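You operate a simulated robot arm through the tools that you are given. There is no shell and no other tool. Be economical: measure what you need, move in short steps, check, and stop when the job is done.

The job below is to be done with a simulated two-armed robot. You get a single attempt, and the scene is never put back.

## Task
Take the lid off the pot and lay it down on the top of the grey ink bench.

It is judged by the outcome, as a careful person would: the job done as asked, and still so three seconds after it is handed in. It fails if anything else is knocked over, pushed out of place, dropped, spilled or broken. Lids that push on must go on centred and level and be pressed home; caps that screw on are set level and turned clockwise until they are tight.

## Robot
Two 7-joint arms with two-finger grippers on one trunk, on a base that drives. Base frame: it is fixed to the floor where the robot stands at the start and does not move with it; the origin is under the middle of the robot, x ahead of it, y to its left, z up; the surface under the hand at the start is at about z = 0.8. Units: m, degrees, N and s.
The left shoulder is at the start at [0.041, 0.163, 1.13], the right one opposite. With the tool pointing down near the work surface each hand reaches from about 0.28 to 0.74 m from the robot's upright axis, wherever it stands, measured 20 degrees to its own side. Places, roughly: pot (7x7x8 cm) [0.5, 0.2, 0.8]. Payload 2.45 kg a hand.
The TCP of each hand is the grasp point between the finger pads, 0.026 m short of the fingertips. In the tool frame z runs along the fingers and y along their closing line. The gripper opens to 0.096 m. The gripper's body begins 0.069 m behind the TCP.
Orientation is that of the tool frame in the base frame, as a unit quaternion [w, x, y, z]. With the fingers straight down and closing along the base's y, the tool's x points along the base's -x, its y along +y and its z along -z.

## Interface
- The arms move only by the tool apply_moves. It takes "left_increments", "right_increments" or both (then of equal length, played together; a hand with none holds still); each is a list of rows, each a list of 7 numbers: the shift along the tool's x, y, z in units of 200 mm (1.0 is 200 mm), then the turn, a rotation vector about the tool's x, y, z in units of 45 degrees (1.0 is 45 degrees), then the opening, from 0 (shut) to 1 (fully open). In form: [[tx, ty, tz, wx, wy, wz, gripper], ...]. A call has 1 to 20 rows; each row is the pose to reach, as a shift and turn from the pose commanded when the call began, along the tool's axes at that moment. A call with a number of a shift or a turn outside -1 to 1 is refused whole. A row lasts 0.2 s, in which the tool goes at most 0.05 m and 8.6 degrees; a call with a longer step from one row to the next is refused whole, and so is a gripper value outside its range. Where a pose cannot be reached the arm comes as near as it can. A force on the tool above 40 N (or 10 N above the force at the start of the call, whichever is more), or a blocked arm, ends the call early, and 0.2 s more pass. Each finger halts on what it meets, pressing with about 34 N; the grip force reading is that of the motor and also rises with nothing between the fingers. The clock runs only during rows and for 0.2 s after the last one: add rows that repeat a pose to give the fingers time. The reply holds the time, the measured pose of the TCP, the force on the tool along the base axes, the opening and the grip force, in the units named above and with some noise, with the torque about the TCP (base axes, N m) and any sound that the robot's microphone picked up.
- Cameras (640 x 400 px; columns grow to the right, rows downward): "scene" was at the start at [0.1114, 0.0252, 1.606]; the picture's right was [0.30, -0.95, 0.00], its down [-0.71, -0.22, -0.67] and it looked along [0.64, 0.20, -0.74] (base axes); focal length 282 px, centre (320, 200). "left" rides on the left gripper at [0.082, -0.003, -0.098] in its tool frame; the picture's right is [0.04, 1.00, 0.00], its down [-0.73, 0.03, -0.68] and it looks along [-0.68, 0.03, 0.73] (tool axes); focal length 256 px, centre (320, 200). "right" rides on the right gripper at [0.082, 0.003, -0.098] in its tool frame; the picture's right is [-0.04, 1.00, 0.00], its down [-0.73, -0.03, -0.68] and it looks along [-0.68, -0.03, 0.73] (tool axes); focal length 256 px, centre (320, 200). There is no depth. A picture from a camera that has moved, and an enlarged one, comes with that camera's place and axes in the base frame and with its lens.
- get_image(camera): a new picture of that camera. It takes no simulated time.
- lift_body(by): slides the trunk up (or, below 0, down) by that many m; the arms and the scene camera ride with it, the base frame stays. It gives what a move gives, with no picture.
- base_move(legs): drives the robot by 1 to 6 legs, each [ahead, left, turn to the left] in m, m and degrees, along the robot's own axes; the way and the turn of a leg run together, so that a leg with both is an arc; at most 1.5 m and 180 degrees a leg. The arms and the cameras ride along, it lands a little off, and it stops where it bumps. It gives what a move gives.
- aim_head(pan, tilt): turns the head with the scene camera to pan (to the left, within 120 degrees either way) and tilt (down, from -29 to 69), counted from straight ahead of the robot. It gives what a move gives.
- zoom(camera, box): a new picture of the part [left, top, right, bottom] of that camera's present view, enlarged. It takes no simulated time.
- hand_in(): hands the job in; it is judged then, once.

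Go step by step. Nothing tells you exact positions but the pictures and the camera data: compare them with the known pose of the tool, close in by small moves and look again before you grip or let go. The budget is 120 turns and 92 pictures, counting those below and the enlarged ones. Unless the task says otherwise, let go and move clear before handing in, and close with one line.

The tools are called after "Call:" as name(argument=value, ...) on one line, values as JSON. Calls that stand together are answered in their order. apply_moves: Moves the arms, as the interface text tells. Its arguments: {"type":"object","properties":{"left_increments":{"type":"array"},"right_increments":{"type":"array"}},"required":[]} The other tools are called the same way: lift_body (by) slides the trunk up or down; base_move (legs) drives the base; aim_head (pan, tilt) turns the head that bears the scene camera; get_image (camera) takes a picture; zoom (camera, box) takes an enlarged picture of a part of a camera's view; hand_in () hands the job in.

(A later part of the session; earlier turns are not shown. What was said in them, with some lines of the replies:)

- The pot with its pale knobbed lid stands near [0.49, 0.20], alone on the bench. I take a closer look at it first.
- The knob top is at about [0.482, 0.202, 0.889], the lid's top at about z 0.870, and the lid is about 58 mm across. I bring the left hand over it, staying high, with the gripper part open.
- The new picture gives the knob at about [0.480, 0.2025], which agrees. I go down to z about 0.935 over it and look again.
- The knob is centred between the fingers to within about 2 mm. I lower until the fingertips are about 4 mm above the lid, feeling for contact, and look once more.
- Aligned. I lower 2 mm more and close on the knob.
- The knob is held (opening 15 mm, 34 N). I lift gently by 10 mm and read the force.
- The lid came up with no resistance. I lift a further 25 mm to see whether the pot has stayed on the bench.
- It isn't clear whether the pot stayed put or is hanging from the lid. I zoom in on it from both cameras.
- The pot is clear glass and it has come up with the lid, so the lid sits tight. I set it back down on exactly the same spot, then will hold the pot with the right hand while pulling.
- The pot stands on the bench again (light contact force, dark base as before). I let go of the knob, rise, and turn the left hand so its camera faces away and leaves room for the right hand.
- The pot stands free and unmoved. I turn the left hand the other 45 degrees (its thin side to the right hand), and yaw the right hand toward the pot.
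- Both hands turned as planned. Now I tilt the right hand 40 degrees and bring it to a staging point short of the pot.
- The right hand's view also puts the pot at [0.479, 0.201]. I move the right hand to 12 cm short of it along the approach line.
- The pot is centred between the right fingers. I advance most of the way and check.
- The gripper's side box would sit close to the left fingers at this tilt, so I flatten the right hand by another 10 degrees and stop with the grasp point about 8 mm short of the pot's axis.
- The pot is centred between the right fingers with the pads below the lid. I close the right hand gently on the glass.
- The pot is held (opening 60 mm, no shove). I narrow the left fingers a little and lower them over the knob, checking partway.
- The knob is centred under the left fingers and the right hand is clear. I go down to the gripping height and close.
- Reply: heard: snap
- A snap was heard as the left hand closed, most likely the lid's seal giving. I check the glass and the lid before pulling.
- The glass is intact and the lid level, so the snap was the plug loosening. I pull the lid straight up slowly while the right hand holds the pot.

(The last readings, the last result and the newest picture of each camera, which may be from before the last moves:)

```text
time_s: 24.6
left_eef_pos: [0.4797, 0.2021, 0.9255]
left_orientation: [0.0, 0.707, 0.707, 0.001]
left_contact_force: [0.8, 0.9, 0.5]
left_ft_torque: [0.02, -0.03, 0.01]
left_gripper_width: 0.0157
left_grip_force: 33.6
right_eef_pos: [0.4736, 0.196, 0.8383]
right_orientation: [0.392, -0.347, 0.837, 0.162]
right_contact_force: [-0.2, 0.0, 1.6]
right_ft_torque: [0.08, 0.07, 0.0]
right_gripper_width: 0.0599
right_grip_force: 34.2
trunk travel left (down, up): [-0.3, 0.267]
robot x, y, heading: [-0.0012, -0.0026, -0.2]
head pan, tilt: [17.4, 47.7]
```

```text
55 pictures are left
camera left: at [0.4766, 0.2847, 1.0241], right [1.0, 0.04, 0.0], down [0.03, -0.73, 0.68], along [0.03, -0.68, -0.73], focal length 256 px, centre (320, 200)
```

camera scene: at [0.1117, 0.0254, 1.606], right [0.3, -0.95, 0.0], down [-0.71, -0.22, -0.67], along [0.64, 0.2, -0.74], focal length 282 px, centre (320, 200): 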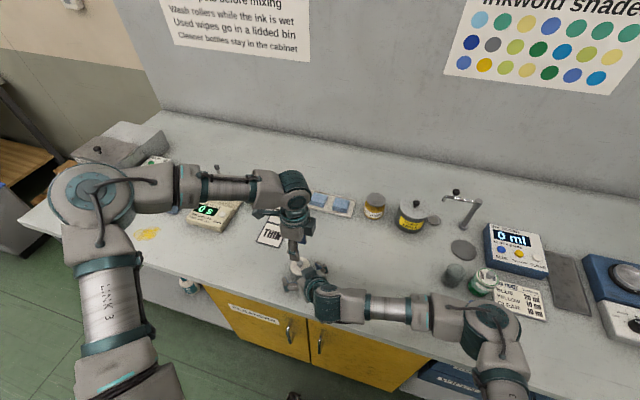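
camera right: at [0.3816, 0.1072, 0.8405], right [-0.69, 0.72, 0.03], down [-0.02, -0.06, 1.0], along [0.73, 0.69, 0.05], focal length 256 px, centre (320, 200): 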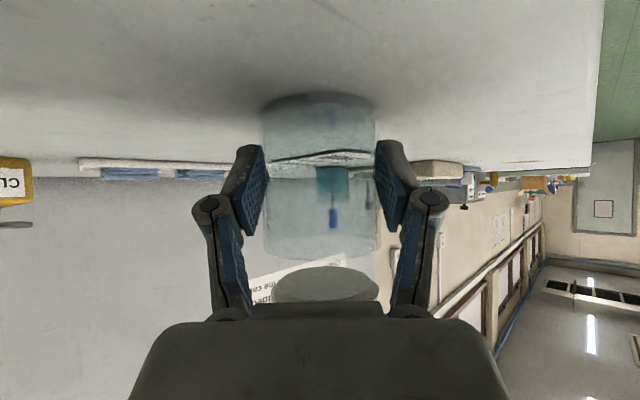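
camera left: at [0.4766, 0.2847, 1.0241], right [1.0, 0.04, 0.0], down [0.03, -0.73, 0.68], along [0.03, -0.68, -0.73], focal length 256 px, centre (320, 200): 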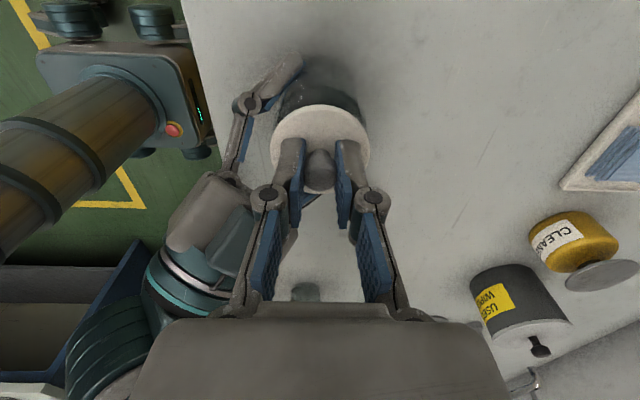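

The lid is off, and the pot is standing empty and upright in the right hand's grip. I raise the lid clear and carry it left over the free bench space at about [0.46, 0.34].

Call:
apply_moves(left_increments=[[0, 0, -0.15, 0, 0, 0, 0], [0, 0, -0.3, 0, 0, 0, 0], [0.1, -0.01, -0.35, 0, 0, 0, 0], [0.25, -0.03, -0.35, 0, 0, 0, 0], [0.4, -0.06, -0.35, 0, 0, 0, 0], [0.55, -0.08, -0.35, 0, 0, 0, 0], [0.7, -0.1, -0.35, 0, 0, 0, 0], [0.7, -0.1, -0.35, 0, 0, 0, 0]])

Call:
get_image(camera="left")

Call:
get_image(camera="scene")

```text
time_s: 26.4
left_eef_pos: [0.4608, 0.3418, 0.9955]
left_orientation: [0.0, 0.707, 0.707, 0.001]
left_contact_force: [0.4, 0.4, 0.2]
left_ft_torque: [-0.02, 0.07, -0.02]
left_gripper_width: 0.016
left_grip_force: 33.8
right_eef_pos: [0.4746, 0.1954, 0.8391]
right_orientation: [0.391, -0.347, 0.837, 0.162]
right_contact_force: [-0.1, 1.5, 3.1]
right_ft_torque: [0.14, 0.04, -0.01]
right_gripper_width: 0.06
right_grip_force: 33.7
trunk travel left (down, up): [-0.3, 0.267]
robot x, y, heading: [-0.0002, -0.0028, -0.0]
head pan, tilt: [17.4, 47.7]
```

```text
54 pictures are left
camera left: at [0.4571, 0.4242, 1.093], right [1.0, 0.04, 0.0], down [0.03, -0.73, 0.68], along [0.03, -0.68, -0.73], focal length 256 px, centre (320, 200)
```

left: 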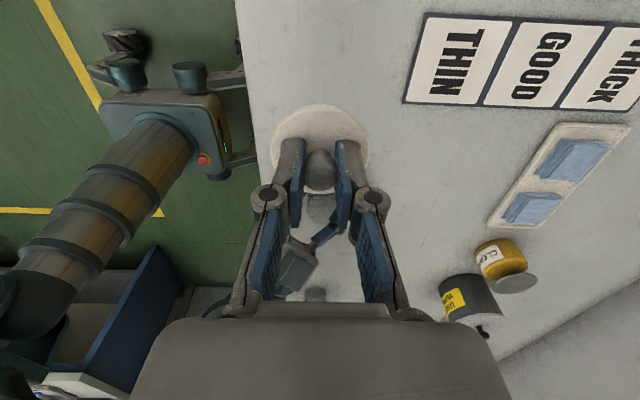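

```text
53 pictures are left
camera scene: at [0.1113, 0.0271, 1.606], right [0.3, -0.95, 0.0], down [-0.71, -0.22, -0.67], along [0.64, 0.2, -0.74], focal length 282 px, centre (320, 200)
```

scene: 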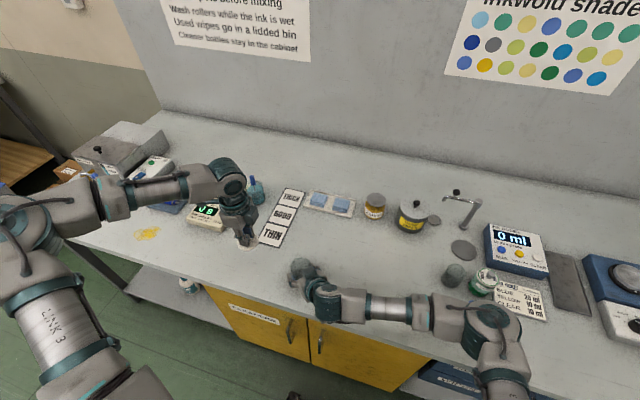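

The space below is clear; bench edge at x about 0.38, cards from x about 0.56, so I shift 2 cm forward to x = 0.48 and go down, slowly at the end.

Call:
apply_moves(left_increments=[[0, 0.1, 0.1, 0, 0, 0, 0], [0, 0.1, 0.3, 0, 0, 0, 0], [0, 0.1, 0.5, 0, 0, 0, 0], [0, 0.1, 0.63, 0, 0, 0, 0], [0, 0.1, 0.63, 0, 0, 0, 0]])

Call:
get_image(camera="left")

Call:
zoom(camera="scene", box=[200, 210, 320, 285])

```text
time_s: 27.6
left_eef_pos: [0.479, 0.3412, 0.8682]
left_orientation: [0.001, 0.707, 0.707, 0.001]
left_contact_force: [0.2, -0.5, -0.1]
left_ft_torque: [-0.02, 0.02, 0.0]
left_gripper_width: 0.0159
left_grip_force: 34.0
right_eef_pos: [0.4743, 0.1954, 0.8384]
right_orientation: [0.39, -0.348, 0.837, 0.162]
right_contact_force: [1.7, 0.6, 3.5]
right_ft_torque: [0.08, 0.02, -0.02]
right_gripper_width: 0.0599
right_grip_force: 34.4
trunk travel left (down, up): [-0.3, 0.267]
robot x, y, heading: [0.0016, 0.0015, 0.1]
head pan, tilt: [17.4, 47.7]
```

```text
52 pictures are left
camera left: at [0.4758, 0.4236, 0.9661], right [1.0, 0.04, 0.0], down [0.03, -0.73, 0.68], along [0.03, -0.68, -0.73], focal length 256 px, centre (320, 200)
```

left: 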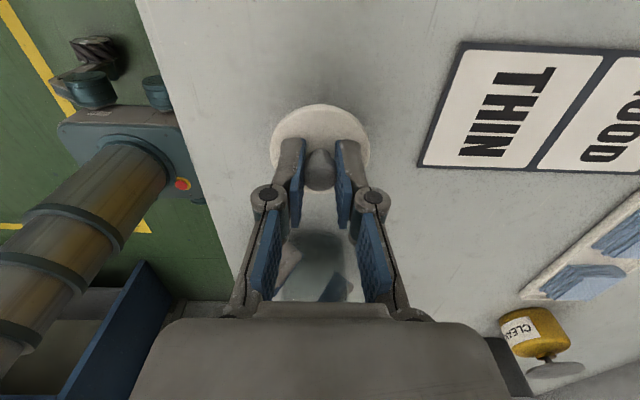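

```text
5.33 times, centred on (260, 248) of scene
camera zoom: at [0.1113, 0.0264, 1.606], right [0.3, -0.95, 0.0], down [-0.71, -0.22, -0.67], along [0.64, 0.2, -0.74], focal length 1503 px, centre (640, -53)
```

zoom: 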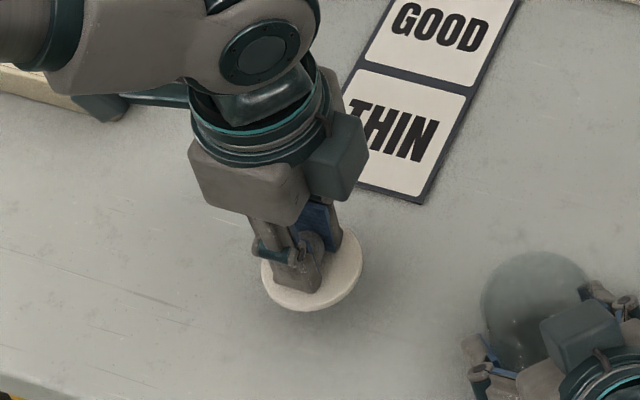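

Clear below. I lower in small steps, watching for contact.

Call:
apply_moves(left_increments=[[0, 0, 0.02, 0, 0, 0, 0], [0, 0, 0.04, 0, 0, 0, 0], [0, 0, 0.06, 0, 0, 0, 0], [0, 0, 0.07, 0, 0, 0, 0], [0, 0, 0.08, 0, 0, 0, 0]])

Call:
zoom(camera="left", box=[220, 60, 420, 260])

```text
time_s: 28.8
left_eef_pos: [0.4788, 0.3427, 0.8538]
left_orientation: [0.0, 0.707, 0.707, 0.0]
left_contact_force: [-0.4, -0.5, 0.3]
left_ft_torque: [-0.03, -0.01, -0.03]
left_gripper_width: 0.016
left_grip_force: 33.9
right_eef_pos: [0.4728, 0.1954, 0.8397]
right_orientation: [0.392, -0.347, 0.836, 0.163]
right_contact_force: [0.9, 0.9, 2.5]
right_ft_torque: [0.14, -0.02, -0.04]
right_gripper_width: 0.0598
right_grip_force: 33.9
trunk travel left (down, up): [-0.3, 0.267]
robot x, y, heading: [-0.0014, 0.0026, 0.0]
head pan, tilt: [17.4, 47.7]
```

```text
2.00 times, centred on (320, 160) of left
camera zoom: at [0.4763, 0.425, 0.9522], right [1.0, 0.04, 0.0], down [0.03, -0.73, 0.68], along [0.03, -0.68, -0.73], focal length 512 px, centre (320, 280)
```

zoom: 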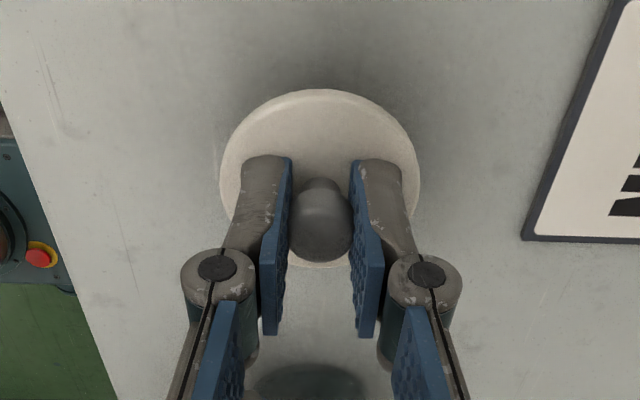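

Call:
apply_moves(left_increments=[[0, 0, 0.01, 0, 0, 0, 0], [0, 0, 0.02, 0, 0, 0, 0], [0, 0, 0.03, 0, 0, 0, 0]])

```text
time_s: 29.6
left_eef_pos: [0.4812, 0.343, 0.8478]
left_orientation: [0.0, 0.707, 0.707, 0.0]
left_contact_force: [-0.4, 0.1, 0.9]
left_ft_torque: [0.02, -0.05, 0.01]
left_gripper_width: 0.0159
left_grip_force: 34.3
right_eef_pos: [0.4743, 0.1944, 0.8384]
right_orientation: [0.391, -0.347, 0.837, 0.162]
right_contact_force: [0.2, 1.9, 3.1]
right_ft_torque: [0.1, 0.03, -0.02]
right_gripper_width: 0.0599
right_grip_force: 33.7
trunk travel left (down, up): [-0.3, 0.267]
robot x, y, heading: [0.001, 0.0, -0.1]
head pan, tilt: [17.4, 47.7]
```

No clear contact yet at 0.848; I continue in 1 to 2 mm steps.

Call:
apply_moves(left_increments=[[0, 0, 0.007, 0, 0, 0, 0], [0, 0, 0.014, 0, 0, 0, 0], [0, 0, 0.02, 0, 0, 0, 0]])

Call:
zoom(camera="right", box=[160, 60, 480, 260])

Call:
zoom(camera="scene", box=[230, 240, 290, 280])

```text
time_s: 30.4
left_eef_pos: [0.4798, 0.3427, 0.8434]
left_orientation: [0.001, 0.707, 0.707, 0.0]
left_contact_force: [-0.1, -0.2, -0.8]
left_ft_torque: [0.03, -0.01, -0.03]
left_gripper_width: 0.0158
left_grip_force: 34.1
right_eef_pos: [0.4741, 0.194, 0.8384]
right_orientation: [0.391, -0.347, 0.837, 0.162]
right_contact_force: [0.0, 0.7, 2.7]
right_ft_torque: [0.08, -0.02, -0.04]
right_gripper_width: 0.0601
right_grip_force: 34.0
trunk travel left (down, up): [-0.3, 0.267]
robot x, y, heading: [0.0057, -0.0038, 0.2]
head pan, tilt: [17.4, 47.7]
```

```text
2.00 times, centred on (320, 160) of right
camera zoom: at [0.3816, 0.1072, 0.8405], right [-0.69, 0.72, 0.03], down [-0.02, -0.06, 1.0], along [0.73, 0.69, 0.05], focal length 512 px, centre (320, 280)
```

zoom: 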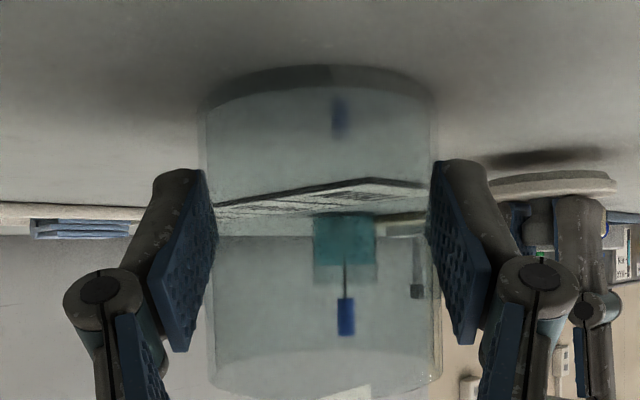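

```text
10.00 times, centred on (260, 260) of scene
camera zoom: at [0.1113, 0.0265, 1.606], right [0.3, -0.95, 0.0], down [-0.71, -0.22, -0.67], along [0.64, 0.2, -0.74], focal length 2818 px, centre (920, -400)
```

zoom: 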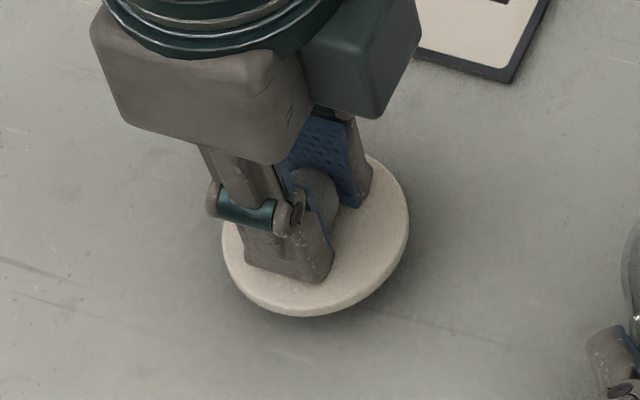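

The right camera shows a gap still under the lid. I keep lowering slowly.

Call:
apply_moves(left_increments=[[0, 0, 0.007, 0, 0, 0, 0], [0, 0, 0.014, 0, 0, 0, 0], [0, 0, 0.02, 0, 0, 0, 0]])

Call:
zoom(camera="right", box=[370, 110, 530, 210])

```text
time_s: 31.2
left_eef_pos: [0.4793, 0.3414, 0.8399]
left_orientation: [0.001, 0.707, 0.707, 0.002]
left_contact_force: [0.1, -0.8, -1.0]
left_ft_torque: [0.01, 0.0, 0.01]
left_gripper_width: 0.0157
left_grip_force: 33.8
right_eef_pos: [0.4742, 0.1959, 0.8391]
right_orientation: [0.392, -0.347, 0.837, 0.161]
right_contact_force: [1.1, 0.5, 3.8]
right_ft_torque: [0.06, -0.01, -0.02]
right_gripper_width: 0.0599
right_grip_force: 33.7
trunk travel left (down, up): [-0.3, 0.267]
robot x, y, heading: [0.0011, 0.0034, 0.1]
head pan, tilt: [17.4, 47.7]
```

```text
4.00 times, centred on (450, 160) of right
camera zoom: at [0.3816, 0.1072, 0.8405], right [-0.69, 0.72, 0.03], down [-0.02, -0.06, 1.0], along [0.73, 0.69, 0.05], focal length 1024 px, centre (-200, 360)
```

zoom: 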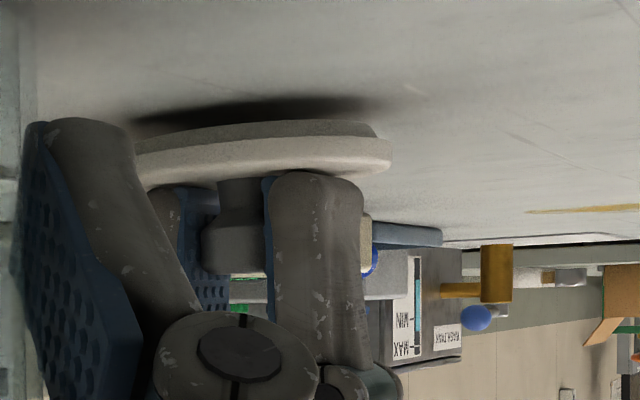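

The thin plug is a few millimetres above the bench. I continue down.

Call:
apply_moves(left_increments=[[0, 0, 0.005, 0, 0, 0, 0], [0, 0, 0.01, 0, 0, 0, 0], [0, 0, 0.015, 0, 0, 0, 0], [0, 0, 0.015, 0, 0, 0, 0]])

Call:
zoom(camera="right", box=[370, 110, 530, 210])

```text
time_s: 32.2
left_eef_pos: [0.4805, 0.3419, 0.8358]
left_orientation: [0.001, 0.707, 0.707, 0.001]
left_contact_force: [0.0, 0.0, 0.4]
left_ft_torque: [-0.03, -0.02, 0.0]
left_gripper_width: 0.0162
left_grip_force: 34.1
right_eef_pos: [0.4737, 0.1942, 0.8398]
right_orientation: [0.392, -0.347, 0.837, 0.161]
right_contact_force: [0.3, 0.0, 2.2]
right_ft_torque: [0.08, 0.02, -0.02]
right_gripper_width: 0.0598
right_grip_force: 34.1
trunk travel left (down, up): [-0.3, 0.267]
robot x, y, heading: [-0.001, -0.0012, -0.1]
head pan, tilt: [17.4, 47.7]
```

```text
4.00 times, centred on (450, 160) of right
camera zoom: at [0.3816, 0.1072, 0.8405], right [-0.69, 0.72, 0.03], down [-0.02, -0.06, 1.0], along [0.73, 0.69, 0.05], focal length 1024 px, centre (-200, 360)
```

zoom: 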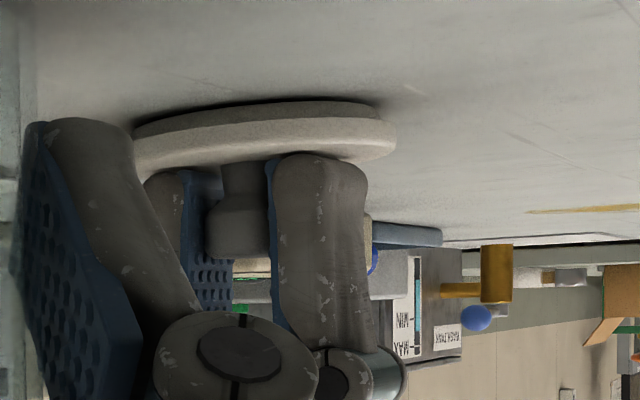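

Almost down: only a hairline remains. Two more steps of about 1 mm.

Call:
apply_moves(left_increments=[[0, 0, 0.004, 0, 0, 0, 0], [0, 0, 0.008, 0, 0, 0, 0], [0, 0, 0.008, 0, 0, 0, 0]])

Call:
zoom(camera="right", box=[370, 110, 530, 210])

```text
time_s: 33.0
left_eef_pos: [0.4796, 0.3426, 0.8346]
left_orientation: [0.001, 0.707, 0.708, 0.002]
left_contact_force: [-0.4, 1.0, 5.8]
left_ft_torque: [0.03, 0.03, 0.0]
left_gripper_width: 0.016
left_grip_force: 34.3
right_eef_pos: [0.474, 0.1944, 0.839]
right_orientation: [0.392, -0.347, 0.837, 0.161]
right_contact_force: [0.1, 0.1, 0.3]
right_ft_torque: [0.02, -0.01, -0.05]
right_gripper_width: 0.0594
right_grip_force: 33.9
trunk travel left (down, up): [-0.3, 0.267]
robot x, y, heading: [0.0038, 0.0033, -0.2]
head pan, tilt: [17.4, 47.7]
```

```text
4.00 times, centred on (450, 160) of right
camera zoom: at [0.3814, 0.1071, 0.8405], right [-0.69, 0.72, 0.03], down [-0.02, -0.06, 1.0], along [0.73, 0.69, 0.05], focal length 1024 px, centre (-200, 360)
```

zoom: 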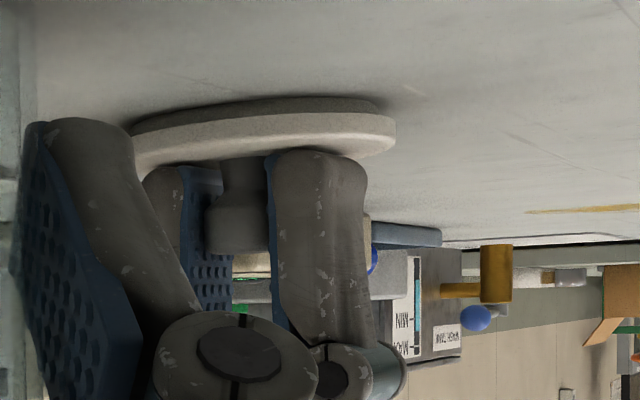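

Contact: 6 N upward on the tool, so the lid lies on the bench. I open the left hand, then rise clear.

Call:
apply_moves(left_increments=[[0, 0, 0, 0, 0, 0, 0.2], [0, 0, 0, 0, 0, 0, 0.36], [0, 0, 0, 0, 0, 0, 0.45], [0, 0, -0.05, 0, 0, 0, 0.45], [0, 0, -0.15, 0, 0, 0, 0.45], [0, 0, -0.35, 0, 0, 0, 0.45], [0, 0, -0.55, 0, 0, 0, 0.45], [0, 0, -0.75, 0, 0, 0, 0.45]])

Call:
get_image(camera="left")

Call:
get_image(camera="right")

```text
time_s: 34.8
left_eef_pos: [0.4783, 0.3417, 0.983]
left_orientation: [0.0, 0.707, 0.707, 0.0]
left_contact_force: [0.7, 0.9, 0.5]
left_ft_torque: [0.0, -0.05, 0.03]
left_gripper_width: 0.043
left_grip_force: 0.0
right_eef_pos: [0.4725, 0.195, 0.8381]
right_orientation: [0.391, -0.347, 0.837, 0.162]
right_contact_force: [-0.8, -0.3, 1.6]
right_ft_torque: [0.01, 0.05, 0.05]
right_gripper_width: 0.06
right_grip_force: 33.9
trunk travel left (down, up): [-0.3, 0.267]
robot x, y, heading: [0.0046, 0.004, -0.1]
head pan, tilt: [17.4, 47.7]
```

```text
44 pictures are left
camera left: at [0.476, 0.4248, 1.0819], right [1.0, 0.04, 0.0], down [0.03, -0.73, 0.68], along [0.03, -0.68, -0.73], focal length 256 px, centre (320, 200)
```

left: 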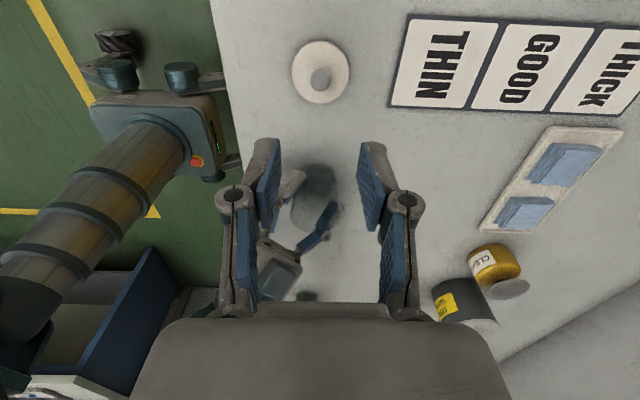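

```text
43 pictures are left
camera right: at [0.3812, 0.1069, 0.8405], right [-0.69, 0.72, 0.03], down [-0.02, -0.06, 1.0], along [0.73, 0.69, 0.05], focal length 256 px, centre (320, 200)
```

right: 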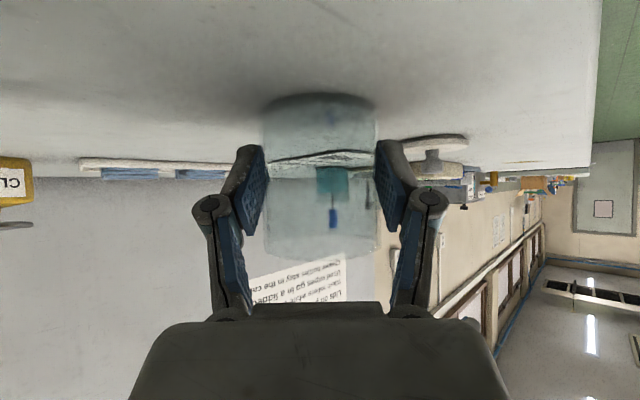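

The lid lies flat on the bench. Now I open the right hand slowly and back it off along its approach line.

Call:
apply_moves(right_increments=[[0, 0, 0, 0, 0, 0, 0.65], [0, 0, 0, 0, 0, 0, 0.72], [0, 0, 0, 0, 0, 0, 0.85], [0, 0, 0, 0, 0, 0, 1], [0, 0, 0, 0, 0, 0, 1], [0, 0, -0.1, 0, 0, 0, 1], [0, 0, -0.25, 0, 0, 0, 1], [0, 0, -0.45, 0, 0, 0, 1], [0, 0, -0.65, 0, 0, 0, 1], [0, 0, -0.8, 0, 0, 0, 1]])

Call:
get_image(camera="scene")

Call:
get_image(camera="right")

```text
time_s: 37.0
left_eef_pos: [0.4805, 0.3419, 0.9839]
left_orientation: [0.0, 0.707, 0.707, 0.001]
left_contact_force: [-0.2, -1.0, -1.2]
left_ft_torque: [-0.02, -0.01, 0.03]
left_gripper_width: 0.0431
left_grip_force: 0.1
right_eef_pos: [0.3862, 0.1066, 0.9445]
right_orientation: [0.392, -0.347, 0.837, 0.162]
right_contact_force: [-0.3, -0.3, -0.5]
right_ft_torque: [0.01, -0.02, 0.01]
right_gripper_width: 0.0961
right_grip_force: 0.0
trunk travel left (down, up): [-0.3, 0.267]
robot x, y, heading: [0.0027, -0.003, -0.2]
head pan, tilt: [17.4, 47.7]
```

```text
42 pictures are left
camera scene: at [0.1105, 0.0249, 1.6061], right [0.3, -0.95, 0.0], down [-0.71, -0.22, -0.67], along [0.64, 0.2, -0.74], focal length 282 px, centre (320, 200)
```

scene: 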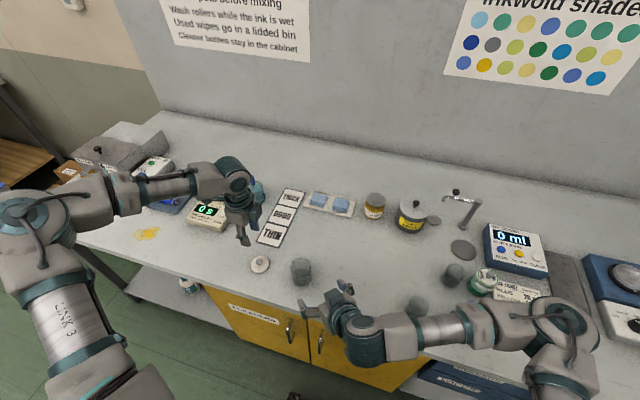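

```text
41 pictures are left
camera right: at [0.2936, 0.0194, 0.9461], right [-0.69, 0.72, 0.03], down [-0.02, -0.06, 1.0], along [0.72, 0.69, 0.05], focal length 256 px, centre (320, 200)
```

right: 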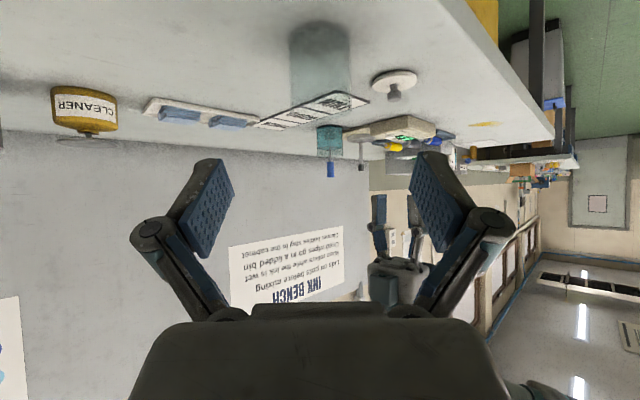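

The pot stands upright where it was and the lid lies flat beside it. I raise the right arm a little more to confirm nothing under it was touched.

Call:
apply_moves(right_increments=[[0, 0, -0.2, 0, 0, 0, 1], [0, 0, -0.4, 0, 0, 0, 1], [0, 0, -0.6, 0, 0, 0, 1], [0, 0, -0.6, 0, 0, 0, 1]])

Call:
get_image(camera="scene")

Call:
zoom(camera="scene", box=[230, 230, 330, 295])

```text
time_s: 38.0
left_eef_pos: [0.4807, 0.3427, 0.9832]
left_orientation: [0.001, 0.708, 0.707, 0.0]
left_contact_force: [-0.4, 0.7, -0.1]
left_ft_torque: [0.0, 0.02, -0.01]
left_gripper_width: 0.0435
left_grip_force: 0.0
right_eef_pos: [0.3424, 0.0589, 1.0237]
right_orientation: [0.39, -0.347, 0.837, 0.161]
right_contact_force: [-0.5, 0.2, -0.2]
right_ft_torque: [0.0, -0.01, -0.01]
right_gripper_width: 0.0961
right_grip_force: 0.1
right hand out of reach, approached as far as the arm can: row 3, 4
trunk travel left (down, up): [-0.3, 0.267]
robot x, y, heading: [-0.0026, -0.001, 0.2]
head pan, tilt: [17.4, 47.7]
```

```text
40 pictures are left
camera scene: at [0.111, 0.0255, 1.606], right [0.3, -0.95, 0.0], down [-0.71, -0.22, -0.67], along [0.64, 0.2, -0.74], focal length 282 px, centre (320, 200)
```

scene: 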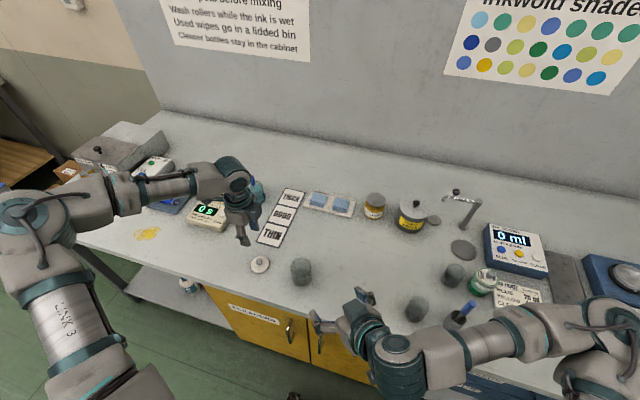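

```text
6.15 times, centred on (280, 262) of scene
camera zoom: at [0.111, 0.0255, 1.606], right [0.3, -0.95, 0.0], down [-0.71, -0.22, -0.67], along [0.64, 0.2, -0.74], focal length 1734 px, centre (566, -185)
```

zoom: 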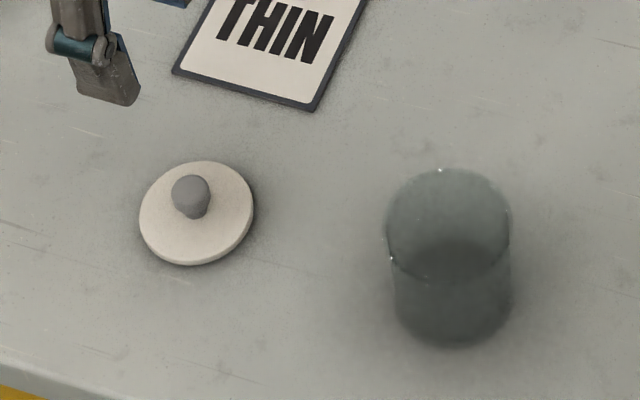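

The lid lies flat on the bench, the open pot stands where it was, and everything else is in place. Both hands are empty and clear, so I hand in.

Call:
hand_in()

```text
The job is handed in.
```

The lid is off the pot and lying flat on top of the grey ink bench. The pot is upright back in its original spot, after my first pull lifted it about 3 cm with the lid.
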